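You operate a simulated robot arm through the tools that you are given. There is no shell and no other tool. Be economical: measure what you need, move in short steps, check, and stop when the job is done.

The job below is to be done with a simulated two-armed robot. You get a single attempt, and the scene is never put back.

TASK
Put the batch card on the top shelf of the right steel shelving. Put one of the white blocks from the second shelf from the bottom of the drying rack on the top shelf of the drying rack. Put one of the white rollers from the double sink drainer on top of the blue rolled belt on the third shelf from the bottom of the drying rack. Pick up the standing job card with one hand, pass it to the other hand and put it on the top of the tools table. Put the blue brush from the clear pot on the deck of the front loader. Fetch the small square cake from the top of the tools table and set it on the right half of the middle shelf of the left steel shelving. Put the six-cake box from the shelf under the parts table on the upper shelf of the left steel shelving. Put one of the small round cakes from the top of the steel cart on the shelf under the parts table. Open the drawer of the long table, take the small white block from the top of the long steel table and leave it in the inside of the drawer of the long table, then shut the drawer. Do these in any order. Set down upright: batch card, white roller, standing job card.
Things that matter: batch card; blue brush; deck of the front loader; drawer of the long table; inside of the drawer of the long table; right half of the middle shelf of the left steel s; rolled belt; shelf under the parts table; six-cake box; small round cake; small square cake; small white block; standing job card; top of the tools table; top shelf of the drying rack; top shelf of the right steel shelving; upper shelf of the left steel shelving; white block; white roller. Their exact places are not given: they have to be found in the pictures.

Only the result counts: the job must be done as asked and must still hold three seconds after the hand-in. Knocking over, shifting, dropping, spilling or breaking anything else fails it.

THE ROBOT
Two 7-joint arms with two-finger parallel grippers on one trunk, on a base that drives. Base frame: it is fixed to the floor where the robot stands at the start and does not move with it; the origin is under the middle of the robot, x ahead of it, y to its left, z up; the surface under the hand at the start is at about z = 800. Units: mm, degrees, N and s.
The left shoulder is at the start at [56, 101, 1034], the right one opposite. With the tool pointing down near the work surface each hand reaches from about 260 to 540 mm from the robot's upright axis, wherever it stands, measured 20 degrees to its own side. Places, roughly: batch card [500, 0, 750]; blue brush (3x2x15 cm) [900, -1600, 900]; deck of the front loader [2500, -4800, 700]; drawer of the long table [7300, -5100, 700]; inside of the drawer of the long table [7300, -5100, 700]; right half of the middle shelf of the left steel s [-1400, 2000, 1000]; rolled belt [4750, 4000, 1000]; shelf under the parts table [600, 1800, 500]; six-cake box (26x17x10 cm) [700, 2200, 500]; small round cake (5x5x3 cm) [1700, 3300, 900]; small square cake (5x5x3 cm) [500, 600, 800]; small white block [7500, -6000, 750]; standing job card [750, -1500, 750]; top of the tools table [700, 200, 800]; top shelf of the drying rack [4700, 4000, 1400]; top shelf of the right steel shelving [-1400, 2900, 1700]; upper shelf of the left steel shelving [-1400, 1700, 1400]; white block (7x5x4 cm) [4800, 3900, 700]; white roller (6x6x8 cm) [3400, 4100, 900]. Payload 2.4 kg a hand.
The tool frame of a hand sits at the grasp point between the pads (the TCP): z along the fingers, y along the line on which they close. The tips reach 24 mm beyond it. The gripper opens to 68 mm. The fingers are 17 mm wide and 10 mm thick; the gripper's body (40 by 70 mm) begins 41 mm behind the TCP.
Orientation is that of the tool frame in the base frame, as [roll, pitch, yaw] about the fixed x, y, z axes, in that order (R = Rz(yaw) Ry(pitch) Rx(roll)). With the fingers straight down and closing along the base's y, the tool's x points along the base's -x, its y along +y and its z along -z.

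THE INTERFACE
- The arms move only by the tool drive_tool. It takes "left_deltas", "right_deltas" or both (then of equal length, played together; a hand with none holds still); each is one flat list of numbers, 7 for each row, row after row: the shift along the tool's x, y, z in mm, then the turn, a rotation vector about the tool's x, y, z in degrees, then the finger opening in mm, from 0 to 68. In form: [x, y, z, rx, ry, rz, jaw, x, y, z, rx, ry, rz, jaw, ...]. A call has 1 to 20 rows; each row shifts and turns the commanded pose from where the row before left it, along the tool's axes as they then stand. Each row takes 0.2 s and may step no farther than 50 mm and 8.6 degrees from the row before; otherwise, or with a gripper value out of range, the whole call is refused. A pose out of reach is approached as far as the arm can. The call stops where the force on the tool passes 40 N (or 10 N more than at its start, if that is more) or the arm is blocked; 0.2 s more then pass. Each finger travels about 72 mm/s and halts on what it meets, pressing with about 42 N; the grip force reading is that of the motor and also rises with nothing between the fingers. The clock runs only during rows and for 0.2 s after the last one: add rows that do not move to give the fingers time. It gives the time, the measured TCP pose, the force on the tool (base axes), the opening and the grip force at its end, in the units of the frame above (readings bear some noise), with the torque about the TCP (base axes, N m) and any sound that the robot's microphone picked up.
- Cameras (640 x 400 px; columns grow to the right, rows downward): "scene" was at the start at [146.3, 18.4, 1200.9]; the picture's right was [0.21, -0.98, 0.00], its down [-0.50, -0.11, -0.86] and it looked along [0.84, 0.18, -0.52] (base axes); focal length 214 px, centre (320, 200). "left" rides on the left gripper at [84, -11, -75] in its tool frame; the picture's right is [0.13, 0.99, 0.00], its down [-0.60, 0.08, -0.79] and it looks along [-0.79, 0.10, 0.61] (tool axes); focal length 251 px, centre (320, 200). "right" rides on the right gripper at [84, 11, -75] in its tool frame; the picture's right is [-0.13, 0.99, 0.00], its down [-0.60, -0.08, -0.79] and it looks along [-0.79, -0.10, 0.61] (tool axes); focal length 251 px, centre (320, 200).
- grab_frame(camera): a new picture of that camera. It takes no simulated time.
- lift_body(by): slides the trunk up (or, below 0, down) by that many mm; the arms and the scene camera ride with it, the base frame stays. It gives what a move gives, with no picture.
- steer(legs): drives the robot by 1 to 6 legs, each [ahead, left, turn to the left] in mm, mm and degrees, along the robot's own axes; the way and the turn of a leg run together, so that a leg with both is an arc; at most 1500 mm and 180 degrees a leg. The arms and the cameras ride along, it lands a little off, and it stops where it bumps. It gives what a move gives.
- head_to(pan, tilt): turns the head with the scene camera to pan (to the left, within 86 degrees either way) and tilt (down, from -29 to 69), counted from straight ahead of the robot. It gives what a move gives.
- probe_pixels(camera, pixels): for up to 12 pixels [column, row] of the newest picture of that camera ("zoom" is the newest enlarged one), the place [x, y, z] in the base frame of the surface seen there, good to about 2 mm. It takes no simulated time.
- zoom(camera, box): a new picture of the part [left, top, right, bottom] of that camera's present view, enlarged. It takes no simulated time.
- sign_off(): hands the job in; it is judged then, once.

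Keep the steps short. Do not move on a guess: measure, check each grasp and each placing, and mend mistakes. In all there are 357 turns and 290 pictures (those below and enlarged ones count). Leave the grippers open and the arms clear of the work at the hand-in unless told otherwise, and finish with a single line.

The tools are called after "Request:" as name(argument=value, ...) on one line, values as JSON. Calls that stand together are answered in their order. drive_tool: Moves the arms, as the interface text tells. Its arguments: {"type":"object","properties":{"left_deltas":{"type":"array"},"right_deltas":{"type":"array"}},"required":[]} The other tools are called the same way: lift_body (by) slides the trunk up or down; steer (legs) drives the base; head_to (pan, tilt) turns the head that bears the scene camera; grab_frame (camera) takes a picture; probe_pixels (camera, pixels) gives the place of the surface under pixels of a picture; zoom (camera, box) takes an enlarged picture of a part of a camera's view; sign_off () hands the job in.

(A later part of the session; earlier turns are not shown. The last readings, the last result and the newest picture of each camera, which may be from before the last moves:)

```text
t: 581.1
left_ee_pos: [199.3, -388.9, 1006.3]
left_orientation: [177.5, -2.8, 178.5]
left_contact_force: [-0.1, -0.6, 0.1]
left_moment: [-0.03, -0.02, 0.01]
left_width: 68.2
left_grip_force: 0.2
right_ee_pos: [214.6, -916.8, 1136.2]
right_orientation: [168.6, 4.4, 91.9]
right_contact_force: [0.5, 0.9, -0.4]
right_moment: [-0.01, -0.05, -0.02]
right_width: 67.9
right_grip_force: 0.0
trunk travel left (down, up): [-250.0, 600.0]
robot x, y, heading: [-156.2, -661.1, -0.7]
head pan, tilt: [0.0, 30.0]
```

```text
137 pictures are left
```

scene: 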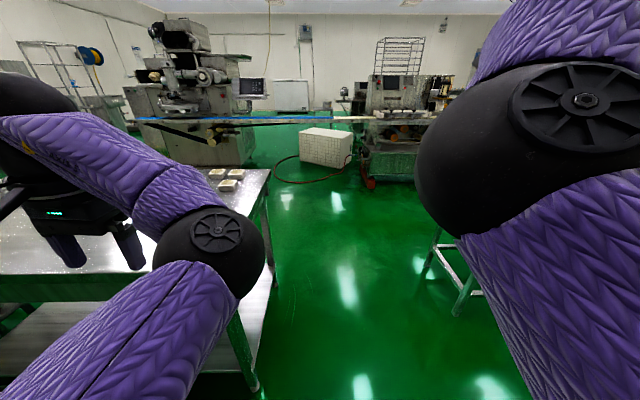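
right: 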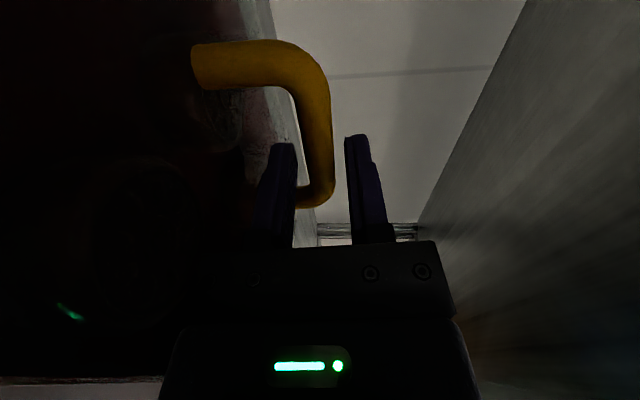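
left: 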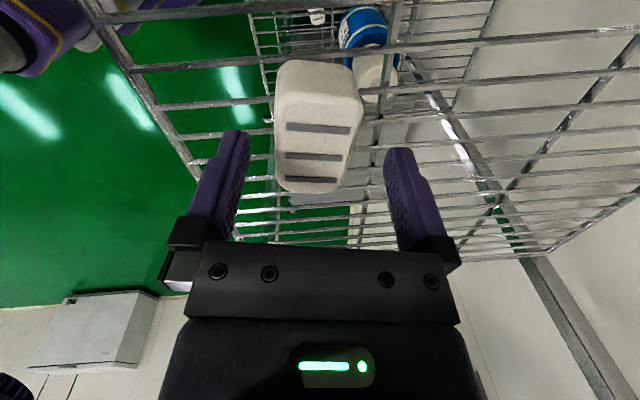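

I'm clear. I'll slide right to y≈-1288 and go ahead 380 mm.

Request:
steer(legs=[[0, -627, 0.7], [380, 0, 0]])

Request:
head_to(pan=-15, tilt=35)

Request:
grab_frame(camera="scene")

Request:
grab_frame(camera="right")

```text
t: 586.6
left_ee_pos: [572.8, -1010.3, 1008.2]
left_orientation: [177.5, -2.9, 179.2]
left_contact_force: [0.5, 0.3, 0.0]
left_moment: [-0.02, 0.01, -0.03]
left_width: 68.0
left_grip_force: 0.0
right_ee_pos: [594.9, -1538.2, 1134.9]
right_orientation: [168.7, 4.5, 92.7]
right_contact_force: [-0.2, 0.4, -0.6]
right_moment: [0.0, 0.0, -0.02]
right_width: 68.4
right_grip_force: 0.1
trunk travel left (down, up): [-250.0, 600.0]
robot x, y, heading: [224.1, -1288.9, 0.1]
head pan, tilt: [0.0, 30.0]
```

```text
t: 587.4
left_ee_pos: [574.5, -1010.9, 1006.7]
left_orientation: [177.5, -2.9, 179.3]
left_contact_force: [0.3, 0.2, -0.9]
left_moment: [0.0, -0.01, 0.01]
left_width: 68.1
left_grip_force: 0.1
right_ee_pos: [595.5, -1538.7, 1134.8]
right_orientation: [168.6, 4.6, 92.7]
right_contact_force: [0.2, 0.3, 0.6]
right_moment: [-0.02, -0.01, 0.0]
right_width: 67.8
right_grip_force: 0.0
trunk travel left (down, up): [-250.0, 600.0]
robot x, y, heading: [216.8, -1283.1, -0.3]
head pan, tilt: [-15.0, 35.0]
```

```text
136 pictures are left
```

scene: 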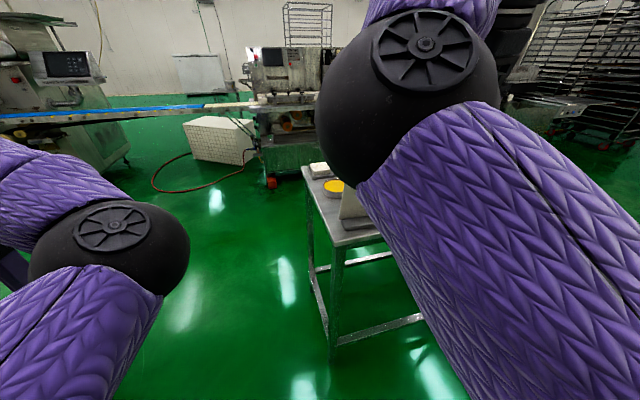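

```text
135 pictures are left
```

right: 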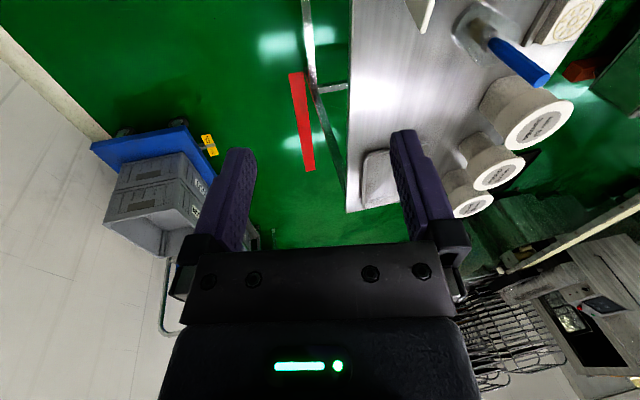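

I'll measure the card with the right camera (it shows at (420,15)) and the scene view (352,205).

Request:
probe_pixels(camera="right", pixels=[[421, 30], [425, 15], [412, 15], [430, 5], [407, 5], [490, 50], [470, 20], [520, 60], [400, 60]])

Request:
probe_pixels(camera="scene", pixels=[[350, 200], [342, 215], [345, 195], [355, 215], [350, 225], [335, 190], [345, 235], [362, 200]])

```text
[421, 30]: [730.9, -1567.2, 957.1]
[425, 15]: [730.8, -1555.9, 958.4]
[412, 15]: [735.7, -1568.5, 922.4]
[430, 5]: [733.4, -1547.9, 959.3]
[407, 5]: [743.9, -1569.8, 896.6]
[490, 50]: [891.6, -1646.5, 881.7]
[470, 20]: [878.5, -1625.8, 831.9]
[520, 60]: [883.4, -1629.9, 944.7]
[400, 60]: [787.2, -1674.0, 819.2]
```

```text
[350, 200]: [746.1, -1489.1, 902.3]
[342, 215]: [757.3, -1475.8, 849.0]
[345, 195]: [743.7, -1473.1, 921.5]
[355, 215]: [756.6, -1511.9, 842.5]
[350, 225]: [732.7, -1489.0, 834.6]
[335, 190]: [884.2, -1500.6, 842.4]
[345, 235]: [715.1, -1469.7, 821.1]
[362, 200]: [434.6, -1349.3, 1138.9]
```

Card: top z 959, tilt 13.3°, right edge y -1569, left -1473, yawed about 5°. I'll drive 110 mm ahead, align the right hand with the card, and go to 90 mm above the grasp.

Request:
steer(legs=[[110, 0, 0]])

Request:
drive_tool(right_deltas=[0, 0, 0, -1.9, 0, 0, 68, 0, 0, 0, 0, 4.4, 0.9, 68, 0, 0, 0, 0, 0, 7.5, 68, -2.6, -3.7, 36.8, 0, 0, 0, 68, -2.6, -3.7, 36.8, 0, 0, 0, 68, -2.6, -3.7, 36.8, 0, 0, 0, 68, 0, 0, 0, 0, 0, 0, 68])

Request:
grab_frame(camera="right")

```text
t: 588.5
left_ee_pos: [685.1, -1011.3, 1006.6]
left_orientation: [177.5, -2.8, 179.2]
left_contact_force: [-0.6, 0.8, 0.4]
left_moment: [-0.01, 0.0, 0.03]
left_width: 67.8
left_grip_force: 0.1
right_ee_pos: [705.0, -1540.2, 1134.9]
right_orientation: [168.6, 4.5, 92.6]
right_contact_force: [1.1, 0.0, 0.2]
right_moment: [0.03, -0.04, -0.02]
right_width: 67.8
right_grip_force: 0.1
trunk travel left (down, up): [-250.0, 600.0]
robot x, y, heading: [331.3, -1286.9, -0.0]
head pan, tilt: [-15.0, 35.0]
```

```text
t: 590.1
left_ee_pos: [683.5, -1012.1, 1006.6]
left_orientation: [177.6, -2.9, 179.3]
left_contact_force: [0.4, 0.5, 0.2]
left_moment: [0.02, 0.0, 0.02]
left_width: 67.8
left_grip_force: 0.2
right_ee_pos: [723.0, -1555.5, 1026.4]
right_orientation: [166.8, -1.8, 85.4]
right_contact_force: [-0.5, 0.2, 0.4]
right_moment: [-0.01, -0.01, -0.01]
right_width: 68.4
right_grip_force: 0.2
right hand out of reach, approached as far as the arm can: row 1, 5
trunk travel left (down, up): [-250.0, 600.0]
robot x, y, heading: [330.3, -1286.2, -0.2]
head pan, tilt: [-15.0, 35.0]
```

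```text
134 pictures are left
```

right: 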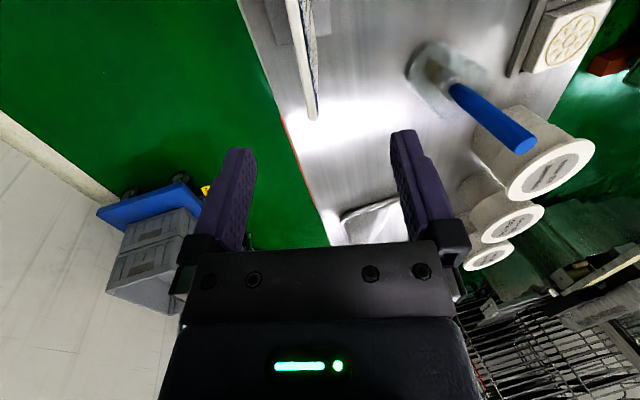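

The card is almost edge-on between the fingers. I'll measure its edge to align exactly.

Request:
probe_pixels(camera="right", pixels=[[314, 112], [310, 90], [305, 60], [300, 30], [296, 8], [317, 100]])

```text
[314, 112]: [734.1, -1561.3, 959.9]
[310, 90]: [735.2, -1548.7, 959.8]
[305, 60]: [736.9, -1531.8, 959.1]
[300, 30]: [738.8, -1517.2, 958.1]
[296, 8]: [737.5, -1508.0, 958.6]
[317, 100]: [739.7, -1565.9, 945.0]
```

I'll correct (x +10, y -4) and advance 91 mm, then close.

Request:
drive_tool(right_deltas=[9.9, -4.1, 0, 0, 0, 0, 68, 0, 0, 31, 0, 0, 0, 68, 0, 0, 30, 0, 0, 0, 68, 0, 0, 30, 0, 0, 0, 68, 0, 0, 0, 0, 0, 0, 68])

Request:
grab_frame(camera="right")

```text
t: 591.4
left_ee_pos: [683.7, -1011.7, 1006.9]
left_orientation: [177.5, -2.9, 179.2]
left_contact_force: [0.6, 0.6, 0.0]
left_moment: [-0.02, 0.0, 0.02]
left_width: 68.0
left_grip_force: 0.1
right_ee_pos: [745.4, -1550.3, 938.2]
right_orientation: [166.8, -1.7, 85.5]
right_contact_force: [-0.5, 0.1, -0.2]
right_moment: [0.01, 0.04, 0.03]
right_width: 67.9
right_grip_force: 0.1
right hand out of reach, approached as far as the arm can: row 1
trunk travel left (down, up): [-250.0, 600.0]
robot x, y, heading: [333.9, -1287.9, -0.3]
head pan, tilt: [-15.0, 35.0]
```

```text
133 pictures are left
```

right: 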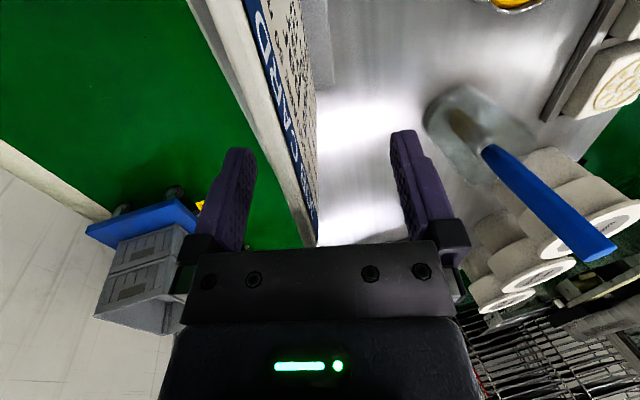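

The card is a bit nearer the rear finger. I'll shift 5 mm back and close.

Request:
drive_tool(right_deltas=[0, -5, 0, 0, 0, 0, 68, 0, 0, 0, 0, 0, 0, 45, 0, 0, 0, 0, 0, 0, 25, 0, 0, 0, 0, 0, 0, 8, 0, 0, 0, 0, 0, 0, 0, 0, 0, 0, 0, 0, 0, 0])

Request:
drive_tool(right_deltas=[0, 9, -39, 0, 0, 0, 0, 0, 9, -39, 0, 0, 0, 0, 0, 9, -39, 0, 0, 0, 0, 0, 0, 0, 0, 0, 0, 0])

Request:
grab_frame(camera="right")

```text
t: 592.8
left_ee_pos: [682.9, -1011.7, 1006.9]
left_orientation: [177.5, -3.0, 179.2]
left_contact_force: [0.7, 0.3, -0.5]
left_moment: [-0.02, 0.02, -0.03]
left_width: 68.0
left_grip_force: 0.2
right_ee_pos: [741.4, -1550.6, 936.2]
right_orientation: [166.8, -1.8, 85.6]
right_contact_force: [-0.2, -0.7, 1.2]
right_moment: [-0.2, 0.13, 0.0]
right_width: 6.0
right_grip_force: 28.5
trunk travel left (down, up): [-250.0, 600.0]
robot x, y, heading: [327.9, -1288.5, -0.1]
head pan, tilt: [-15.0, 35.0]
```

```text
t: 593.8
left_ee_pos: [683.0, -1011.5, 1006.4]
left_orientation: [177.5, -2.9, 179.2]
left_contact_force: [-0.4, 0.3, 0.4]
left_moment: [0.0, -0.01, 0.04]
left_width: 68.1
left_grip_force: 0.1
right_ee_pos: [739.9, -1553.4, 1056.7]
right_orientation: [166.8, -1.7, 85.5]
right_contact_force: [-0.2, -0.3, -3.9]
right_moment: [-0.08, 0.04, 0.0]
right_width: 5.8
right_grip_force: 28.3
trunk travel left (down, up): [-250.0, 600.0]
robot x, y, heading: [325.7, -1288.7, -0.2]
head pan, tilt: [-15.0, 35.0]
```

```text
132 pictures are left
```

right: 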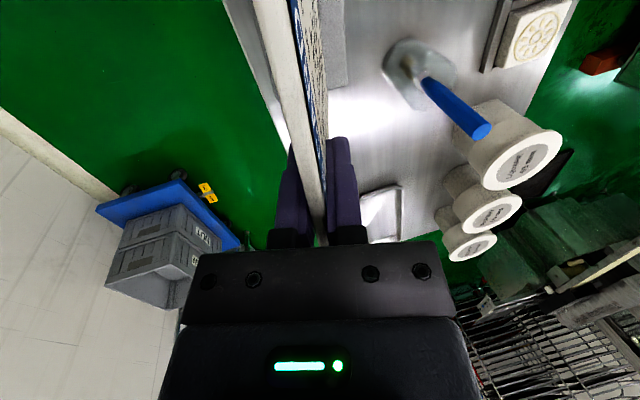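

The card is held (bottom 116 mm below TCP). I'll back away from the table and try to bring the right hand in towards the middle.

Request:
steer(legs=[[-400, 0, 0]])

Request:
drive_tool(right_deltas=[30, 0, 0, 0, 0, 0, 0, 30, 0, 0, 0, 0, 0, 0, 30, 0, 0, 0, 0, 0, 0, 30, 0, 0, 0, 0, 0, 0, 30, 0, 0, 0, 0, 0, 0, 0, 0, 0, 0, 0, 0, 0])

Request:
grab_frame(camera="scene")

```text
t: 596.2
left_ee_pos: [285.9, -1010.3, 1007.3]
left_orientation: [177.4, -2.9, 179.4]
left_contact_force: [-0.4, -0.2, 0.8]
left_moment: [-0.01, -0.01, 0.0]
left_width: 67.8
left_grip_force: 0.1
right_ee_pos: [343.3, -1551.9, 1055.6]
right_orientation: [166.9, -1.7, 85.7]
right_contact_force: [0.6, 0.8, -3.1]
right_moment: [-0.12, 0.04, -0.01]
right_width: 5.9
right_grip_force: 28.6
trunk travel left (down, up): [-250.0, 600.0]
robot x, y, heading: [-67.2, -1284.8, -0.1]
head pan, tilt: [-15.0, 35.0]
```

```text
t: 597.6
left_ee_pos: [286.1, -1010.2, 1006.1]
left_orientation: [177.6, -2.9, 179.4]
left_contact_force: [-0.7, -0.6, 1.1]
left_moment: [-0.04, 0.01, 0.01]
left_width: 68.1
left_grip_force: 0.1
right_ee_pos: [409.5, -1445.3, 1080.2]
right_orientation: [166.9, -1.7, 85.8]
right_contact_force: [0.9, -0.2, -3.5]
right_moment: [-0.11, 0.11, -0.05]
right_width: 5.9
right_grip_force: 28.7
right hand out of reach, approached as far as the arm can: row 1, 2, 3, 4, 5
trunk travel left (down, up): [-250.0, 600.0]
robot x, y, heading: [-67.7, -1286.4, -0.1]
head pan, tilt: [-15.0, 35.0]
```

```text
131 pictures are left
```

scene: 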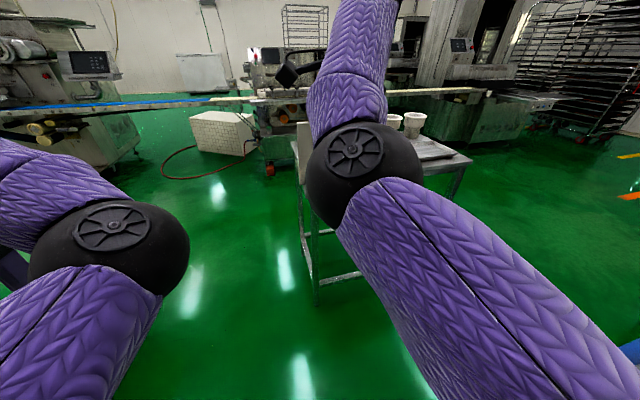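

The right hand holds the card about 160 mm right of centre. Now I'll turn the left hand to point right-down in the card's plane (110° about a computed axis) and check.

Request:
drive_tool(left_deltas=[0, 0, 0, 2.278, -3.953, 7.16, 68, 0, 0, 0, 2.278, -3.953, 7.16, 68, 0, 0, 0, 2.278, -3.953, 7.16, 68, 0, 0, 0, 2.278, -3.953, 7.16, 68, 0, 0, 0, 2.278, -3.953, 7.16, 68, 0, 0, 0, 2.278, -3.953, 7.16, 68, 0, 0, 0, 2.278, -3.953, 7.16, 68, 0, 0, 0, 2.278, -3.953, 7.16, 68, 0, 0, 0, 2.278, -3.953, 7.16, 68, 0, 0, 0, 2.278, -3.953, 7.16, 68, 0, 0, 0, 2.278, -3.953, 7.16, 68, 0, 0, 0, 2.278, -3.953, 7.16, 68, 0, 0, 0, 2.278, -3.953, 7.16, 68, 0, 0, 0, 0, 0, 0, 68])

Request:
grab_frame(camera="left")

```text
t: 600.6
left_ee_pos: [285.5, -1009.4, 1008.0]
left_orientation: [160.6, 46.4, 71.1]
left_contact_force: [0.3, -1.0, -0.4]
left_moment: [0.01, 0.03, 0.01]
left_width: 67.8
left_grip_force: 0.1
right_ee_pos: [409.6, -1444.9, 1079.7]
right_orientation: [166.9, -1.7, 85.8]
right_contact_force: [0.5, 0.7, -3.6]
right_moment: [-0.13, 0.04, 0.01]
right_width: 6.1
right_grip_force: 29.0
trunk travel left (down, up): [-250.0, 600.0]
robot x, y, heading: [-68.0, -1286.1, -0.2]
head pan, tilt: [-15.0, 35.0]
```

```text
130 pictures are left
```

left: 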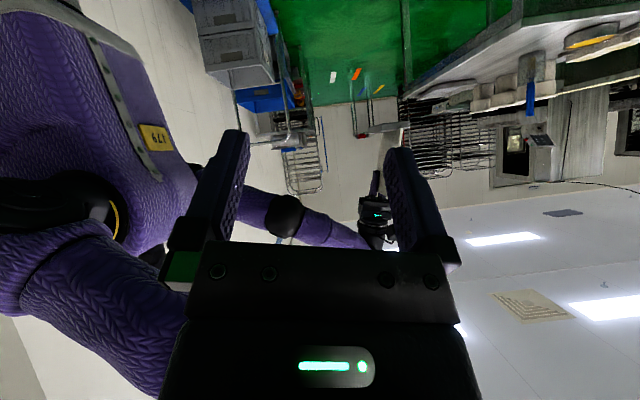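

The orientation is as planned. I'll move the left hand to 100 mm before the card along its finger line.

Request:
drive_tool(left_deltas=[-28, 21.3, 23.8, 0, 0, 0, 68, -28, 21.3, 23.8, 0, 0, 0, 68, -28, 21.3, 23.8, 0, 0, 0, 68, -28, 21.3, 23.8, 0, 0, 0, 68, -28, 21.3, 23.8, 0, 0, 0, 68, -28, 21.3, 23.8, 0, 0, 0, 68, -28, 21.3, 23.8, 0, 0, 0, 68, -28, 21.3, 23.8, 0, 0, 0, 68, 0, 0, 0, 0, 0, 0, 68])

Request:
grab_frame(camera="left")

Request:
grab_frame(camera="scene")

```text
t: 602.6
left_ee_pos: [418.5, -1313.5, 1083.9]
left_orientation: [160.8, 46.6, 71.3]
left_contact_force: [0.0, -0.1, -0.6]
left_moment: [0.0, 0.0, 0.0]
left_width: 68.1
left_grip_force: 0.1
right_ee_pos: [409.3, -1445.2, 1079.5]
right_orientation: [166.9, -1.7, 85.7]
right_contact_force: [0.1, 0.8, -3.7]
right_moment: [-0.11, 0.06, 0.01]
right_width: 5.7
right_grip_force: 28.3
trunk travel left (down, up): [-250.0, 600.0]
robot x, y, heading: [-69.6, -1287.7, -0.2]
head pan, tilt: [-15.0, 35.0]
```

```text
129 pictures are left
```

left: 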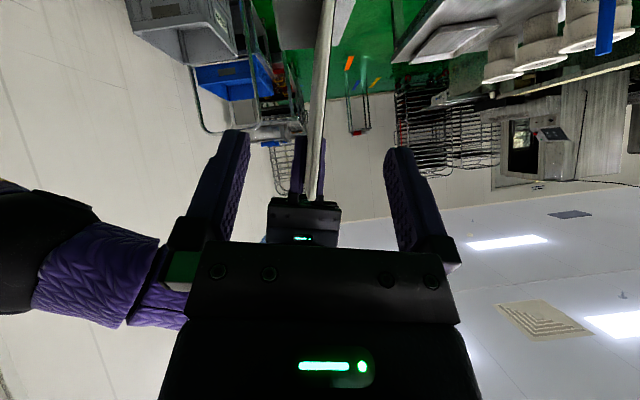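

```text
128 pictures are left
```

scene: 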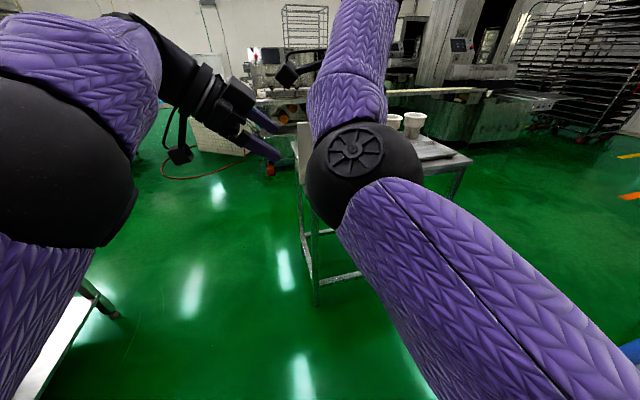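

The card is edge-on and centred at column 318. I'll advance 98 mm and close the left hand.

Request:
drive_tool(left_deltas=[0, 0, 33, 0, 0, 0, 68, 0, 0, 33, 0, 0, 0, 68, 0, 0, 32, 0, 0, 0, 68, 0, 0, 0, 0, 0, 0, 68])

Request:
grab_frame(camera="left")

```text
t: 603.6
left_ee_pos: [434.2, -1386.1, 1021.6]
left_orientation: [161.1, 46.5, 71.4]
left_contact_force: [3.1, 27.3, 2.0]
left_moment: [-1.48, 0.22, -0.55]
left_width: 68.1
left_grip_force: 0.0
left hand out of reach, approached as far as the arm can: row 2
right_ee_pos: [409.2, -1446.6, 1080.2]
right_orientation: [166.9, -1.7, 85.5]
right_contact_force: [-2.7, -27.5, -7.1]
right_moment: [-0.27, 0.13, 0.05]
right_width: 5.9
right_grip_force: 28.4
trunk travel left (down, up): [-250.0, 600.0]
robot x, y, heading: [-63.6, -1287.6, -0.1]
head pan, tilt: [-15.0, 35.0]
```

```text
127 pictures are left
```

left: 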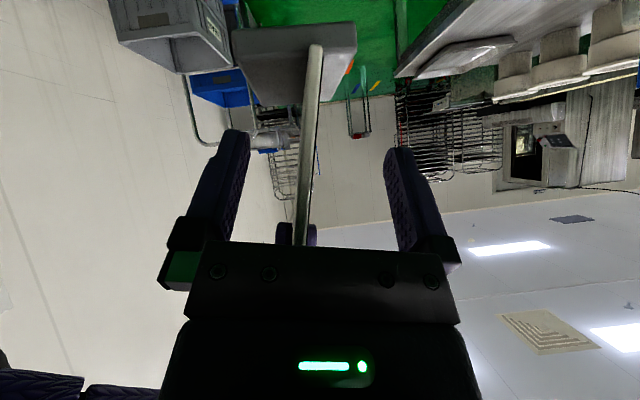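

The palm touches the card's upper corner. I'll back off 16 mm along the fingers and then close; the fingertips still overlap the card by about 30 mm.

Request:
drive_tool(left_deltas=[0, 0, -16, 0, 0, 0, 68, 0, -5, 0, 0, 0, 0, 68, 0, 0, 0, 0, 0, 0, 68])

Request:
grab_frame(camera="left")

```text
t: 604.4
left_ee_pos: [432.9, -1375.3, 1034.2]
left_orientation: [160.9, 46.5, 71.2]
left_contact_force: [-0.2, 0.6, -0.3]
left_moment: [-0.02, -0.02, 0.01]
left_width: 67.8
left_grip_force: 0.2
left hand out of reach, approached as far as the arm can: row 2
right_ee_pos: [409.4, -1445.3, 1080.9]
right_orientation: [167.0, -1.8, 85.7]
right_contact_force: [-0.1, -0.1, -3.5]
right_moment: [-0.04, 0.08, 0.01]
right_width: 5.9
right_grip_force: 28.6
trunk travel left (down, up): [-250.0, 600.0]
robot x, y, heading: [-65.8, -1287.0, -0.0]
head pan, tilt: [-15.0, 35.0]
```

```text
126 pictures are left
```

left: 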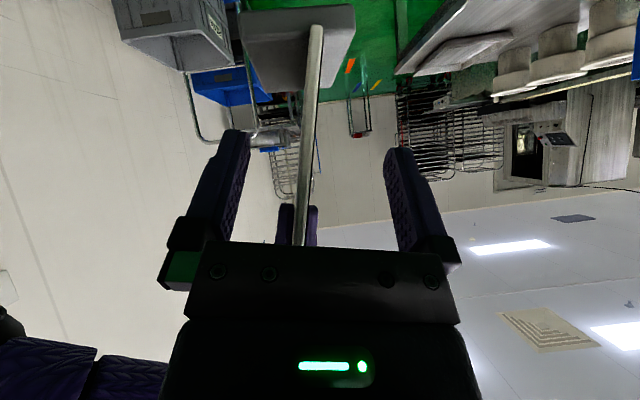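

The hand is 7 mm too far forward of the card plane. I'll correct and close.

Request:
drive_tool(left_deltas=[0, -4, 0, 0, 0, 0, 68, 0, -3.5, 0, 0, 0, 0, 68, 0, 0, 0, 0, 0, 0, 68])

Request:
drive_tool(left_deltas=[0, 0, 0, 0, 0, 0, 40, 0, 0, 0, 0, 0, 0, 20, 0, 0, 0, 0, 0, 0, 5, 0, 0, 0, 0, 0, 0, 0, 0, 0, 0, 0, 0, 0, 0])

Request:
grab_frame(camera="left")

```text
t: 605.2
left_ee_pos: [431.8, -1374.7, 1032.6]
left_orientation: [161.0, 46.5, 71.3]
left_contact_force: [0.3, 0.3, 0.7]
left_moment: [-0.01, 0.0, -0.01]
left_width: 68.0
left_grip_force: 0.1
left hand out of reach, approached as far as the arm can: row 1, 2
right_ee_pos: [409.2, -1445.7, 1079.8]
right_orientation: [166.9, -1.7, 85.7]
right_contact_force: [-0.1, -0.6, -3.5]
right_moment: [-0.03, 0.09, 0.0]
right_width: 6.1
right_grip_force: 28.7
trunk travel left (down, up): [-250.0, 600.0]
robot x, y, heading: [-66.7, -1289.0, -0.0]
head pan, tilt: [-15.0, 35.0]
```

```text
t: 606.4
left_ee_pos: [432.9, -1375.0, 1032.4]
left_orientation: [160.9, 46.4, 71.2]
left_contact_force: [-17.5, 6.3, 0.1]
left_moment: [0.1, 0.04, -0.75]
left_width: 6.8
left_grip_force: 29.3
right_ee_pos: [410.1, -1445.0, 1081.4]
right_orientation: [166.8, -1.8, 85.6]
right_contact_force: [18.4, -7.0, -2.8]
right_moment: [-0.36, -0.85, -0.68]
right_width: 7.6
right_grip_force: 29.7
trunk travel left (down, up): [-250.0, 600.0]
robot x, y, heading: [-68.2, -1284.0, 0.1]
head pan, tilt: [-15.0, 35.0]
```

```text
125 pictures are left
```

left: 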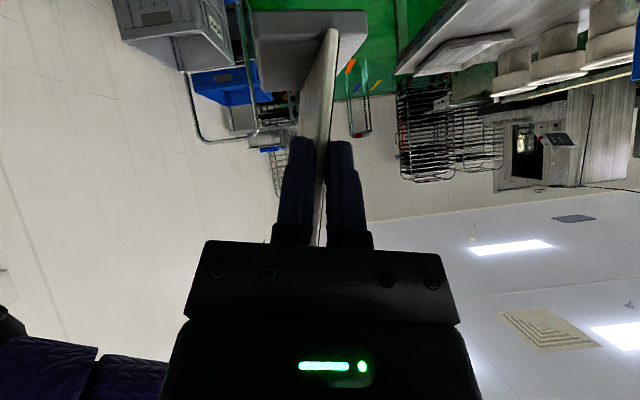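

Both hands hold the card. I'll open the right hand and lift it up and away to the right.

Request:
drive_tool(right_deltas=[0, 0, 0, 0, 0, 0, 20, 0, 0, 0, 0, 0, 0, 45, 0, 0, 0, 0, 0, 0, 68, 0, 0, 0, 0, 0, 0, 68, 0, 0, -30, 0, 0, 0, 68, 0, 0, -30, 0, 0, 0, 68, -30, 0, -25, 0, 0, 0, 68, -40, 0, 0, 0, 0, 0, 68, -40, 0, 0, 0, 0, 0, 68, -40, 0, 0, 0, 0, 0, 68])

Request:
grab_frame(camera="left")

Request:
grab_frame(camera="scene")

```text
t: 608.6
left_ee_pos: [433.6, -1373.8, 1034.3]
left_orientation: [161.0, 46.5, 71.3]
left_contact_force: [-0.6, 0.2, 1.0]
left_moment: [0.28, 0.01, 0.0]
left_width: 6.0
left_grip_force: 28.6
right_ee_pos: [366.3, -1590.8, 1152.6]
right_orientation: [166.8, -1.6, 85.7]
right_contact_force: [-1.1, -0.1, -0.1]
right_moment: [0.0, -0.02, -0.02]
right_width: 68.1
right_grip_force: 0.2
right hand out of reach, approached as far as the arm can: row 9, 10
trunk travel left (down, up): [-250.0, 600.0]
robot x, y, heading: [-66.7, -1286.8, -0.2]
head pan, tilt: [-15.0, 35.0]
```

```text
124 pictures are left
```

left: 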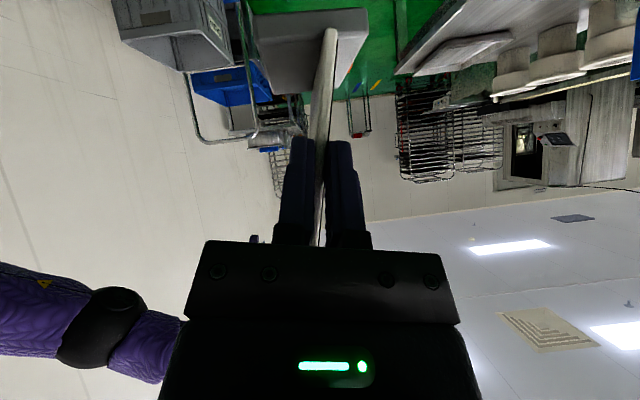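

```text
123 pictures are left
```

scene: 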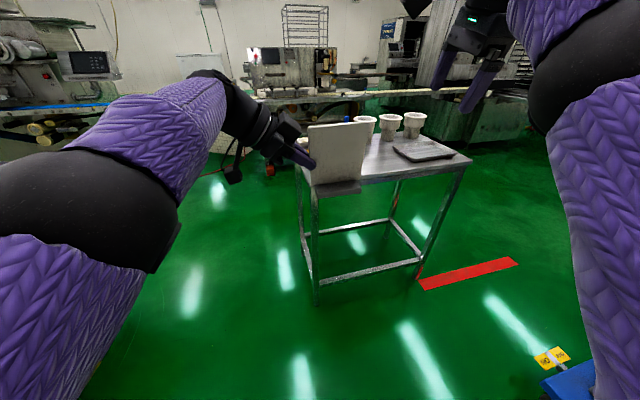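

The card is now in the left hand only. I'll check its attitude: foot level and lean.

Request:
zoom(camera="scene", box=[270, 105, 400, 205])

Request:
probe_pixels(camera="zoom", pixels=[[240, 90], [450, 80], [300, 85], [280, 200], [420, 200], [340, 250], [250, 370], [430, 340], [340, 360], [240, 300], [460, 290]])

```text
4.00 times, centred on (335, 155) of scene
```

zoom: 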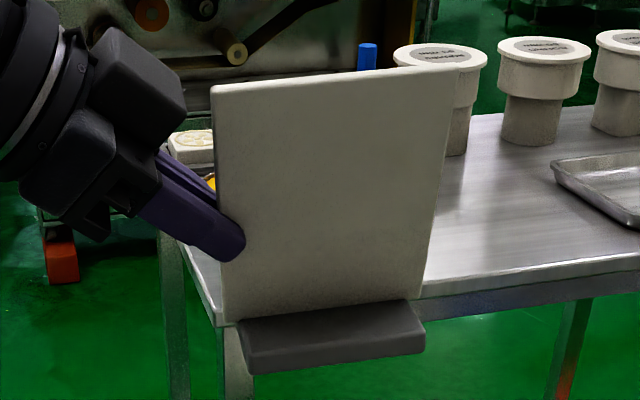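

```text
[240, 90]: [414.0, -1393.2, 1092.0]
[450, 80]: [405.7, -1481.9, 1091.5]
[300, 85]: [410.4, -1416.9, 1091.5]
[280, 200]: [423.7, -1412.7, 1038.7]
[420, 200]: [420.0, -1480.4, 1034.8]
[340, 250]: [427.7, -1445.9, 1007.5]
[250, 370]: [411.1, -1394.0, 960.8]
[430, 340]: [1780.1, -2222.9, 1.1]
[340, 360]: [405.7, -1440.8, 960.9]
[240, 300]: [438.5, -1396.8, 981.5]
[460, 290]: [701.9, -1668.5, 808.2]
```

Card is level with a 12.5° lean. Its bottom is about 74 mm below the left TCP. I'll check the elbow height and drive to the tools table.

Request:
probe_pixels(camera="scene", pixels=[[90, 240], [150, 260], [60, 200], [150, 130], [210, 100], [235, 175]])

Request:
steer(legs=[[-100, 0, 0], [0, 1400, 0], [0, 140, 0]])

Request:
head_to(pan=-5, tilt=40)

Request:
grab_frame(camera="scene")

```text
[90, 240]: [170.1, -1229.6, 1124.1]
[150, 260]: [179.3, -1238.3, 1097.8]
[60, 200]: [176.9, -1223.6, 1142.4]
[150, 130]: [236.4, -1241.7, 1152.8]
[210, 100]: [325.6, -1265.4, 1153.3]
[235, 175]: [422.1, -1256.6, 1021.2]
```

```text
t: 617.2
left_ee_pos: [331.0, 148.2, 1032.8]
left_orientation: [160.9, 46.5, 71.2]
left_contact_force: [0.0, 0.6, -3.3]
left_moment: [0.2, -0.01, 0.0]
left_width: 6.0
left_grip_force: 28.8
right_ee_pos: [265.4, -66.1, 1152.6]
right_orientation: [166.8, -1.6, 85.6]
right_contact_force: [-0.7, 0.9, -0.9]
right_moment: [0.05, -0.03, 0.01]
right_width: 68.0
right_grip_force: 0.1
trunk travel left (down, up): [-250.0, 600.0]
robot x, y, heading: [-165.9, 237.8, -0.2]
head pan, tilt: [-15.0, 35.0]
```

```text
t: 617.9
left_ee_pos: [332.5, 147.5, 1034.1]
left_orientation: [160.9, 46.5, 71.2]
left_contact_force: [0.7, -1.0, -3.2]
left_moment: [0.23, -0.02, 0.0]
left_width: 5.6
left_grip_force: 28.6
right_ee_pos: [265.9, -66.5, 1153.9]
right_orientation: [166.8, -1.7, 85.5]
right_contact_force: [-0.9, -0.3, -0.2]
right_moment: [0.03, -0.03, -0.02]
right_width: 67.8
right_grip_force: 0.0
trunk travel left (down, up): [-250.0, 600.0]
robot x, y, heading: [-168.3, 235.4, 0.2]
head pan, tilt: [-5.0, 40.0]
```

```text
121 pictures are left
```

scene: 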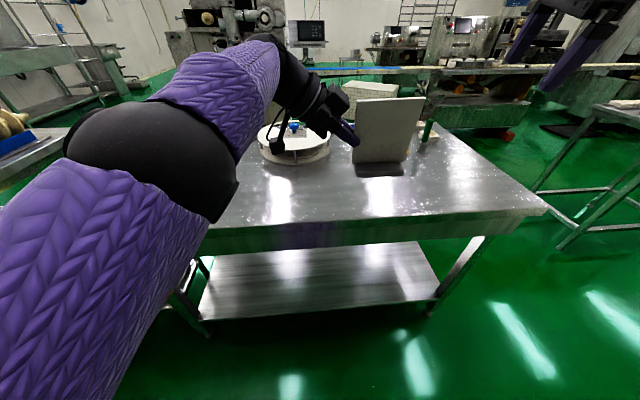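

I'll go 120 mm ahead so the card is over the free front area (about (450, 95)), and lower the trunk 140 mm.

Request:
steer(legs=[[122, 0, 0]])

Request:
lift_body(by=-140)

Request:
zoom(camera="scene", box=[250, 60, 530, 235])

```text
t: 619.2
left_ee_pos: [453.3, 147.6, 1032.8]
left_orientation: [161.0, 46.5, 71.2]
left_contact_force: [0.1, -0.5, -4.9]
left_moment: [0.24, 0.03, 0.01]
left_width: 5.9
left_grip_force: 28.4
right_ee_pos: [385.8, -66.8, 1152.8]
right_orientation: [166.8, -1.8, 85.5]
right_contact_force: [-0.7, -0.5, -0.1]
right_moment: [-0.04, -0.02, -0.01]
right_width: 68.0
right_grip_force: 0.0
trunk travel left (down, up): [-250.0, 600.0]
robot x, y, heading: [-47.5, 235.1, 0.0]
head pan, tilt: [-5.0, 40.0]
```

```text
t: 620.8
left_ee_pos: [476.4, 148.2, 840.7]
left_orientation: [170.2, 48.2, 78.0]
left_contact_force: [6.4, -0.3, 24.3]
left_moment: [-0.44, -0.63, 0.1]
left_width: 7.7
left_grip_force: 29.8
right_ee_pos: [384.6, -67.1, 1014.0]
right_orientation: [166.7, -1.8, 85.7]
right_contact_force: [0.7, 0.7, -0.7]
right_moment: [0.0, 0.0, 0.02]
right_width: 67.8
right_grip_force: 0.1
trunk travel left (down, up): [-110.0, 740.0]
robot x, y, heading: [-46.0, 237.0, -0.3]
head pan, tilt: [-5.0, 40.0]
```

```text
2.29 times, centred on (390, 148) of scene
```

zoom: 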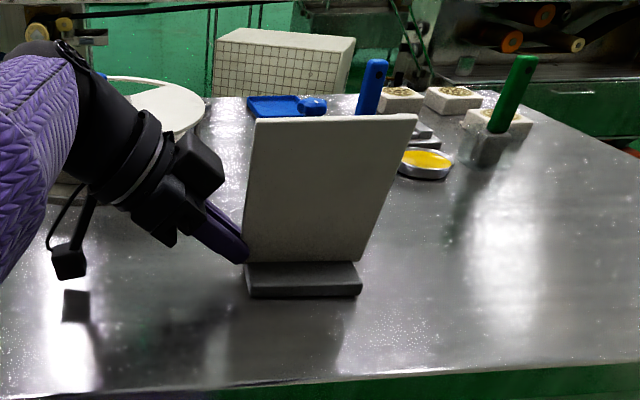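

The arm sagged more than the trunk moved, and the card is already pressed onto the table. I'll measure the card before releasing.

Request:
probe_pixels(camera="zoom", pixels=[[270, 135], [400, 128], [330, 130], [270, 250], [350, 250], [255, 285], [350, 283], [300, 272], [250, 310], [355, 310], [300, 200]])

Request:
grab_frame(camera="left")

```text
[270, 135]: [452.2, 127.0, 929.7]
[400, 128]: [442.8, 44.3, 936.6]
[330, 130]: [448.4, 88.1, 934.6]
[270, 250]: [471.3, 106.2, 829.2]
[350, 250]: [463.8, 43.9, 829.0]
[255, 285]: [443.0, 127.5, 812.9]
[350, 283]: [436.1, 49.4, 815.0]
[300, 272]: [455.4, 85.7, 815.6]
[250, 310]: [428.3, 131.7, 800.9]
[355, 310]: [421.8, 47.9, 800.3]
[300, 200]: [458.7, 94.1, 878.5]
```

```text
119 pictures are left
```

left: 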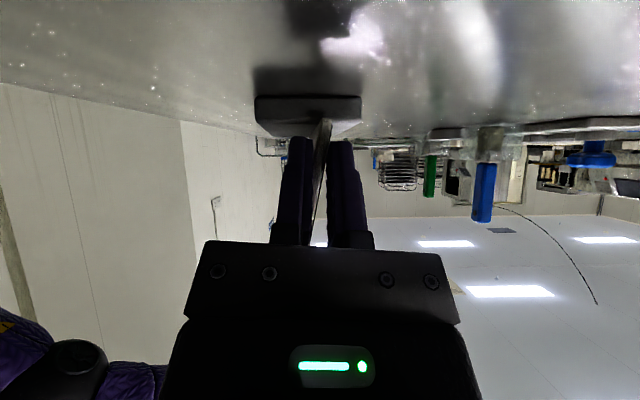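

The card's foot is on the table (foot top 813–815) and the hand slid down along the card. I'll open gently and check.

Request:
drive_tool(left_deltas=[0, 0, 0, 0, 0, 0, 14, 0, 0, 0, 0, 0, 0, 26, 0, 0, 0, 0, 0, 0, 40, 0, 0, 0, 0, 0, 0, 40])

Request:
grab_frame(camera="left")

Request:
zoom(camera="scene", box=[250, 60, 530, 235])

```text
t: 621.8
left_ee_pos: [477.2, 147.1, 839.6]
left_orientation: [170.5, 48.3, 78.2]
left_contact_force: [0.4, -0.2, 0.4]
left_moment: [0.0, -0.01, 0.01]
left_width: 39.9
left_grip_force: 0.0
right_ee_pos: [386.0, -66.4, 1013.7]
right_orientation: [166.8, -1.8, 85.6]
right_contact_force: [0.5, -0.3, -0.7]
right_moment: [-0.03, 0.02, 0.03]
right_width: 67.7
right_grip_force: 0.1
trunk travel left (down, up): [-110.0, 740.0]
robot x, y, heading: [-46.8, 239.2, 0.1]
head pan, tilt: [-5.0, 40.0]
```

```text
118 pictures are left
```

left: 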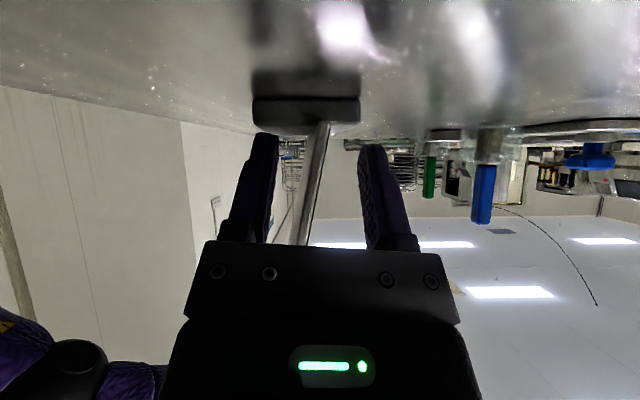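

```text
2.29 times, centred on (390, 148) of scene
```

zoom: 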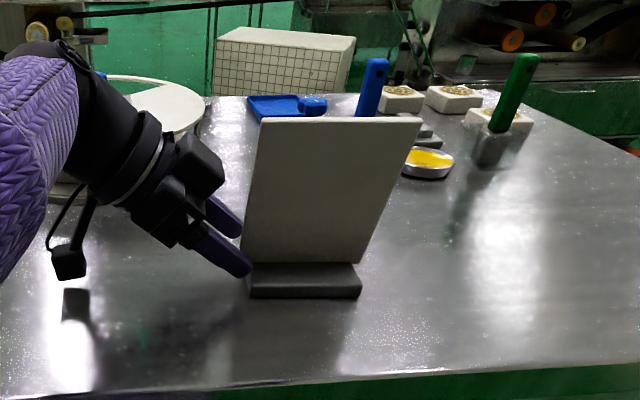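

The card stands upright by itself on the tools table. I'll withdraw the left hand along its fingers.

Request:
drive_tool(left_deltas=[0, 0, -25, 0, 0, 0, 40, 0, 0, -30, 0, 0, 0, 40, 0, 0, -35, 0, 0, 0, 40, 0, 0, -35, 0, 0, 0, 60, 0, 0, 0, 0, 0, 0, 68])

Request:
steer(legs=[[-350, 0, 0]])

Request:
grab_frame(camera="scene")

```text
t: 623.0
left_ee_pos: [477.0, 242.4, 924.0]
left_orientation: [170.5, 48.2, 78.1]
left_contact_force: [-0.6, 0.0, 0.1]
left_moment: [-0.01, 0.01, -0.03]
left_width: 67.9
left_grip_force: 0.0
right_ee_pos: [386.3, -67.5, 1011.9]
right_orientation: [166.8, -1.7, 85.6]
right_contact_force: [0.9, 0.4, 0.4]
right_moment: [-0.02, 0.0, -0.02]
right_width: 68.0
right_grip_force: 0.0
trunk travel left (down, up): [-110.0, 740.0]
robot x, y, heading: [-47.7, 236.8, 0.1]
head pan, tilt: [-5.0, 40.0]
```

```text
t: 625.3
left_ee_pos: [127.7, 242.3, 921.5]
left_orientation: [170.6, 48.2, 78.2]
left_contact_force: [-0.1, -0.9, -0.7]
left_moment: [-0.02, -0.02, 0.0]
left_width: 68.3
left_grip_force: 0.0
right_ee_pos: [36.7, -66.3, 1013.2]
right_orientation: [166.7, -1.7, 85.5]
right_contact_force: [-0.1, 0.1, -1.0]
right_moment: [0.01, 0.01, -0.03]
right_width: 67.9
right_grip_force: 0.0
trunk travel left (down, up): [-110.0, 740.0]
robot x, y, heading: [-397.0, 237.0, 0.2]
head pan, tilt: [-5.0, 40.0]
```

```text
116 pictures are left
```

scene: 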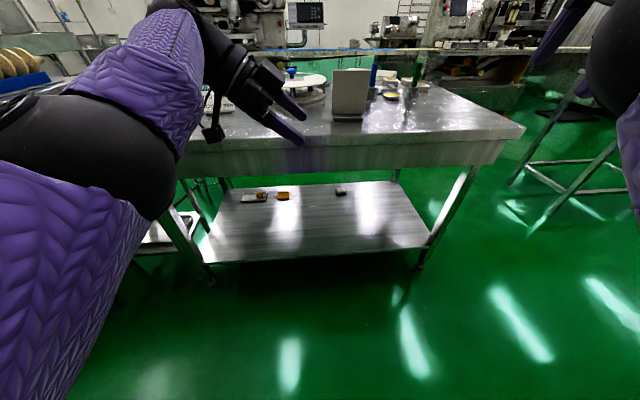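

Seven jobs are done. Next is the blue brush. I'll raise the trunk to normal, turn the left hand to a forward 60° tilt, and drive to the small table, looking at the pot.

Request:
lift_body(by=140)

Request:
drive_tool(left_deltas=[0, 0, 0, -6.168, -0.283, -4.917, 68, 0, 0, 0, -6.168, -0.283, -4.917, 68, 0, 0, 0, -6.168, -0.283, -4.917, 68, 0, 0, 0, -6.168, -0.283, -4.917, 68, 0, 0, 0, -6.168, -0.283, -4.917, 68, 0, 0, 0, -6.168, -0.283, -4.917, 68, 0, 0, 0, -6.168, -0.283, -4.917, 68, 0, 0, 0, -6.168, -0.283, -4.917, 68, 0, 0, 0, -6.168, -0.283, -4.917, 68, 0, 0, 0, -6.168, -0.283, -4.917, 68, 0, 0, 0, -6.168, -0.283, -4.917, 68, 0, 0, 0, -6.168, -0.283, -4.917, 68])

Request:
steer(legs=[[0, -1040, 0], [400, 0, 0], [0, -1000, 0]])

Request:
head_to(pan=10, tilt=25)

Request:
grab_frame(camera="scene")

```text
t: 627.0
left_ee_pos: [97.7, 242.5, 1107.0]
left_orientation: [162.2, 46.9, 72.1]
left_contact_force: [0.1, -1.6, -0.3]
left_moment: [0.02, -0.02, -0.02]
left_width: 67.9
left_grip_force: 0.0
right_ee_pos: [36.5, -66.6, 1152.7]
right_orientation: [166.8, -1.7, 85.6]
right_contact_force: [0.1, 0.0, 0.0]
right_moment: [0.0, -0.04, 0.03]
right_width: 68.2
right_grip_force: 0.1
trunk travel left (down, up): [-250.0, 600.0]
robot x, y, heading: [-396.8, 236.7, 0.0]
head pan, tilt: [-5.0, 40.0]
```

```text
t: 629.6
left_ee_pos: [96.2, 242.4, 1109.0]
left_orientation: [-179.8, 65.9, -179.8]
left_contact_force: [0.0, 0.5, -0.4]
left_moment: [-0.02, 0.01, 0.0]
left_width: 67.9
left_grip_force: 0.1
right_ee_pos: [37.5, -66.7, 1153.4]
right_orientation: [166.8, -1.8, 85.6]
right_contact_force: [-0.2, 0.4, 0.8]
right_moment: [-0.03, 0.01, 0.0]
right_width: 68.1
right_grip_force: 0.0
trunk travel left (down, up): [-250.0, 600.0]
robot x, y, heading: [-400.2, 239.3, -0.1]
head pan, tilt: [-5.0, 40.0]
```

```text
t: 641.8
left_ee_pos: [513.2, -1775.0, 1108.1]
left_orientation: [-179.9, 65.7, -179.4]
left_contact_force: [-0.2, 0.1, 0.9]
left_moment: [-0.01, -0.01, -0.02]
left_width: 68.3
left_grip_force: 0.1
right_ee_pos: [454.3, -2084.2, 1153.5]
right_orientation: [166.7, -1.6, 86.0]
right_contact_force: [0.1, 1.3, 1.0]
right_moment: [-0.02, -0.01, 0.02]
right_width: 67.7
right_grip_force: 0.0
trunk travel left (down, up): [-250.0, 600.0]
robot x, y, heading: [17.2, -1785.2, 0.6]
head pan, tilt: [-5.0, 40.0]
```

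```text
t: 642.5
left_ee_pos: [511.2, -1776.1, 1109.9]
left_orientation: [-179.9, 65.7, -179.4]
left_contact_force: [0.5, -0.2, -0.2]
left_moment: [0.02, -0.01, 0.03]
left_width: 67.8
left_grip_force: 0.1
right_ee_pos: [454.2, -2084.4, 1154.0]
right_orientation: [166.8, -1.7, 86.1]
right_contact_force: [-0.1, 0.3, -0.5]
right_moment: [0.03, -0.03, -0.01]
right_width: 68.1
right_grip_force: 0.2
trunk travel left (down, up): [-250.0, 600.0]
robot x, y, heading: [17.2, -1787.1, 0.8]
head pan, tilt: [10.0, 25.0]
```

```text
115 pictures are left
```

scene: 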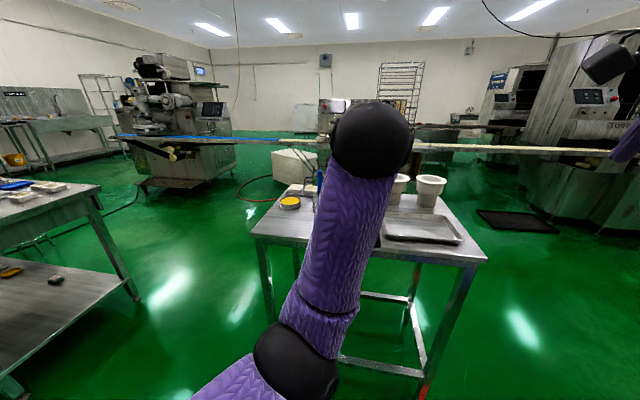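

The brush shows at (320,180). I'll enlarge and measure it.

Request:
zoom(camera="scene", box=[270, 155, 340, 220])

Request:
grab_frame(camera="left")

```text
6.15 times, centred on (305, 188) of scene
```

zoom: 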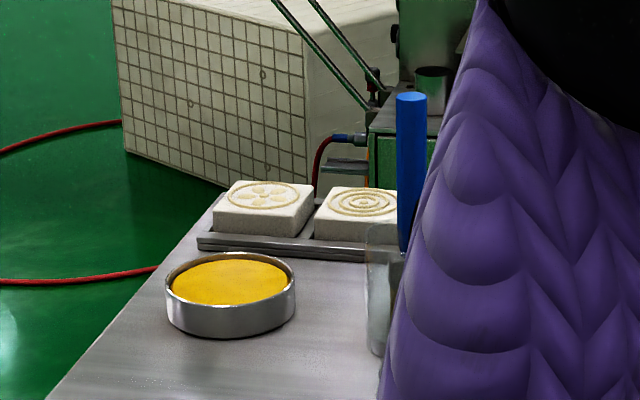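

```text
113 pictures are left
```

left: 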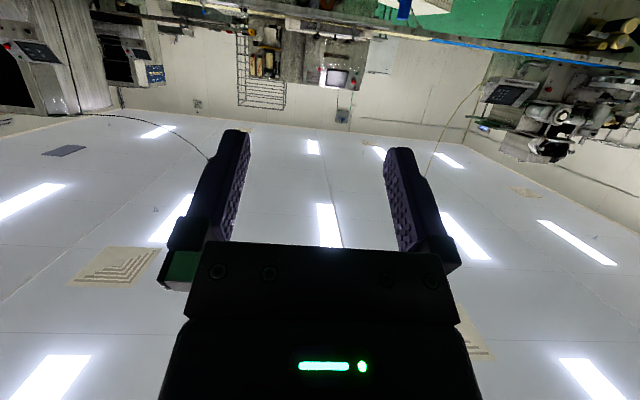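

Request:
probe_pixels(camera="zoom", pixels=[[410, 96], [402, 110], [410, 150], [402, 200], [404, 240], [400, 150], [380, 240], [375, 340], [422, 110], [330, 320]])

```text
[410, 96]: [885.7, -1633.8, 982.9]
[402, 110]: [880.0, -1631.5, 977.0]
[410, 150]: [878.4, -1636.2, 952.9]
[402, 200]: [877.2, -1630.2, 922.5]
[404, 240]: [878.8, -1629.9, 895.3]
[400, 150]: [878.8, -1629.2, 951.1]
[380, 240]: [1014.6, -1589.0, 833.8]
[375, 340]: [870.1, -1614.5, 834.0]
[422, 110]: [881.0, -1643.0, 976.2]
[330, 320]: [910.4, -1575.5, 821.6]
```

Brush handle: centre (886, -1637), z 905–983. I'll lower the left hand to z≈950 and drive towards it with the fingers open.

Request:
drive_tool(left_deltas=[36.2, 0, 16.3, 0, 0, 0, 68, 36.2, 0, 16.3, 0, 0, 0, 68, 36.2, 0, 16.3, 0, 0, 0, 68, 36.2, 0, 16.3, 0, 0, 0, 68, 0, 0, 0, 0, 0, 0, 68])

Request:
steer(legs=[[0, 138, -0.8], [280, 0, 0]])

Request:
grab_frame(camera="left")

```text
t: 643.7
left_ee_pos: [512.3, -1774.7, 947.9]
left_orientation: [-179.9, 65.8, -179.3]
left_contact_force: [0.3, 0.2, 0.3]
left_moment: [-0.02, -0.01, 0.01]
left_width: 68.0
left_grip_force: 0.1
right_ee_pos: [453.9, -2085.0, 1153.4]
right_orientation: [166.8, -1.7, 86.2]
right_contact_force: [0.7, -0.2, 0.3]
right_moment: [0.0, -0.06, -0.02]
right_width: 68.0
right_grip_force: 0.0
trunk travel left (down, up): [-250.0, 600.0]
robot x, y, heading: [16.3, -1784.0, 0.5]
head pan, tilt: [10.0, 25.0]
```

```text
t: 646.6
left_ee_pos: [795.0, -1645.2, 947.9]
left_orientation: [180.0, 65.8, 179.8]
left_contact_force: [0.1, -0.2, -1.5]
left_moment: [-0.03, 0.01, 0.02]
left_width: 68.1
left_grip_force: 0.1
right_ee_pos: [732.5, -1953.5, 1153.3]
right_orientation: [166.8, -1.7, 85.4]
right_contact_force: [-0.3, 1.0, 0.2]
right_moment: [-0.03, 0.02, -0.02]
right_width: 67.9
right_grip_force: 0.0
trunk travel left (down, up): [-250.0, 600.0]
robot x, y, heading: [301.1, -1646.6, -0.3]
head pan, tilt: [10.0, 25.0]
```

```text
112 pictures are left
```

left: 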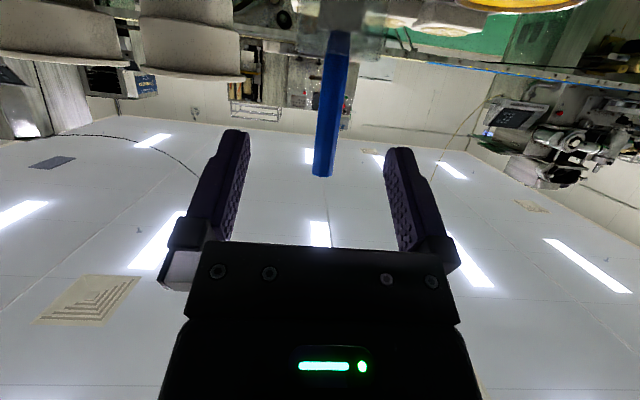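

The brush is in line. I'll drive 90 mm ahead with a 6 mm left shift, and check.

Request:
steer(legs=[[88, 6, 0]])

Request:
grab_frame(camera="left")

```text
t: 647.7
left_ee_pos: [881.6, -1638.5, 947.9]
left_orientation: [-179.9, 65.8, 179.9]
left_contact_force: [-0.6, 0.0, -0.5]
left_moment: [0.02, 0.0, -0.01]
left_width: 68.0
left_grip_force: 0.0
right_ee_pos: [821.0, -1947.6, 1153.1]
right_orientation: [166.8, -1.7, 85.4]
right_contact_force: [0.4, -0.4, -0.4]
right_moment: [0.03, -0.03, 0.01]
right_width: 67.9
right_grip_force: 0.1
trunk travel left (down, up): [-250.0, 600.0]
robot x, y, heading: [387.8, -1640.0, -0.2]
head pan, tilt: [10.0, 25.0]
```

```text
111 pictures are left
```

left: 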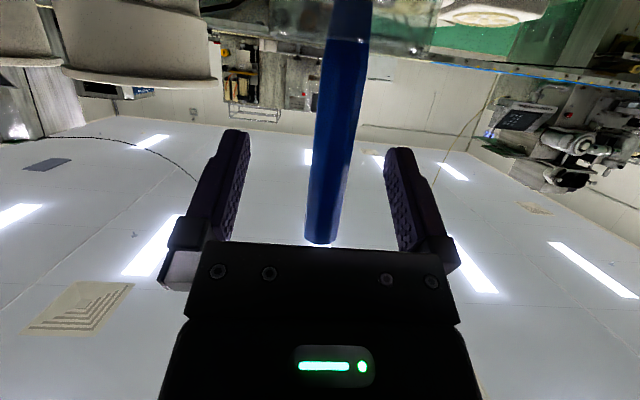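

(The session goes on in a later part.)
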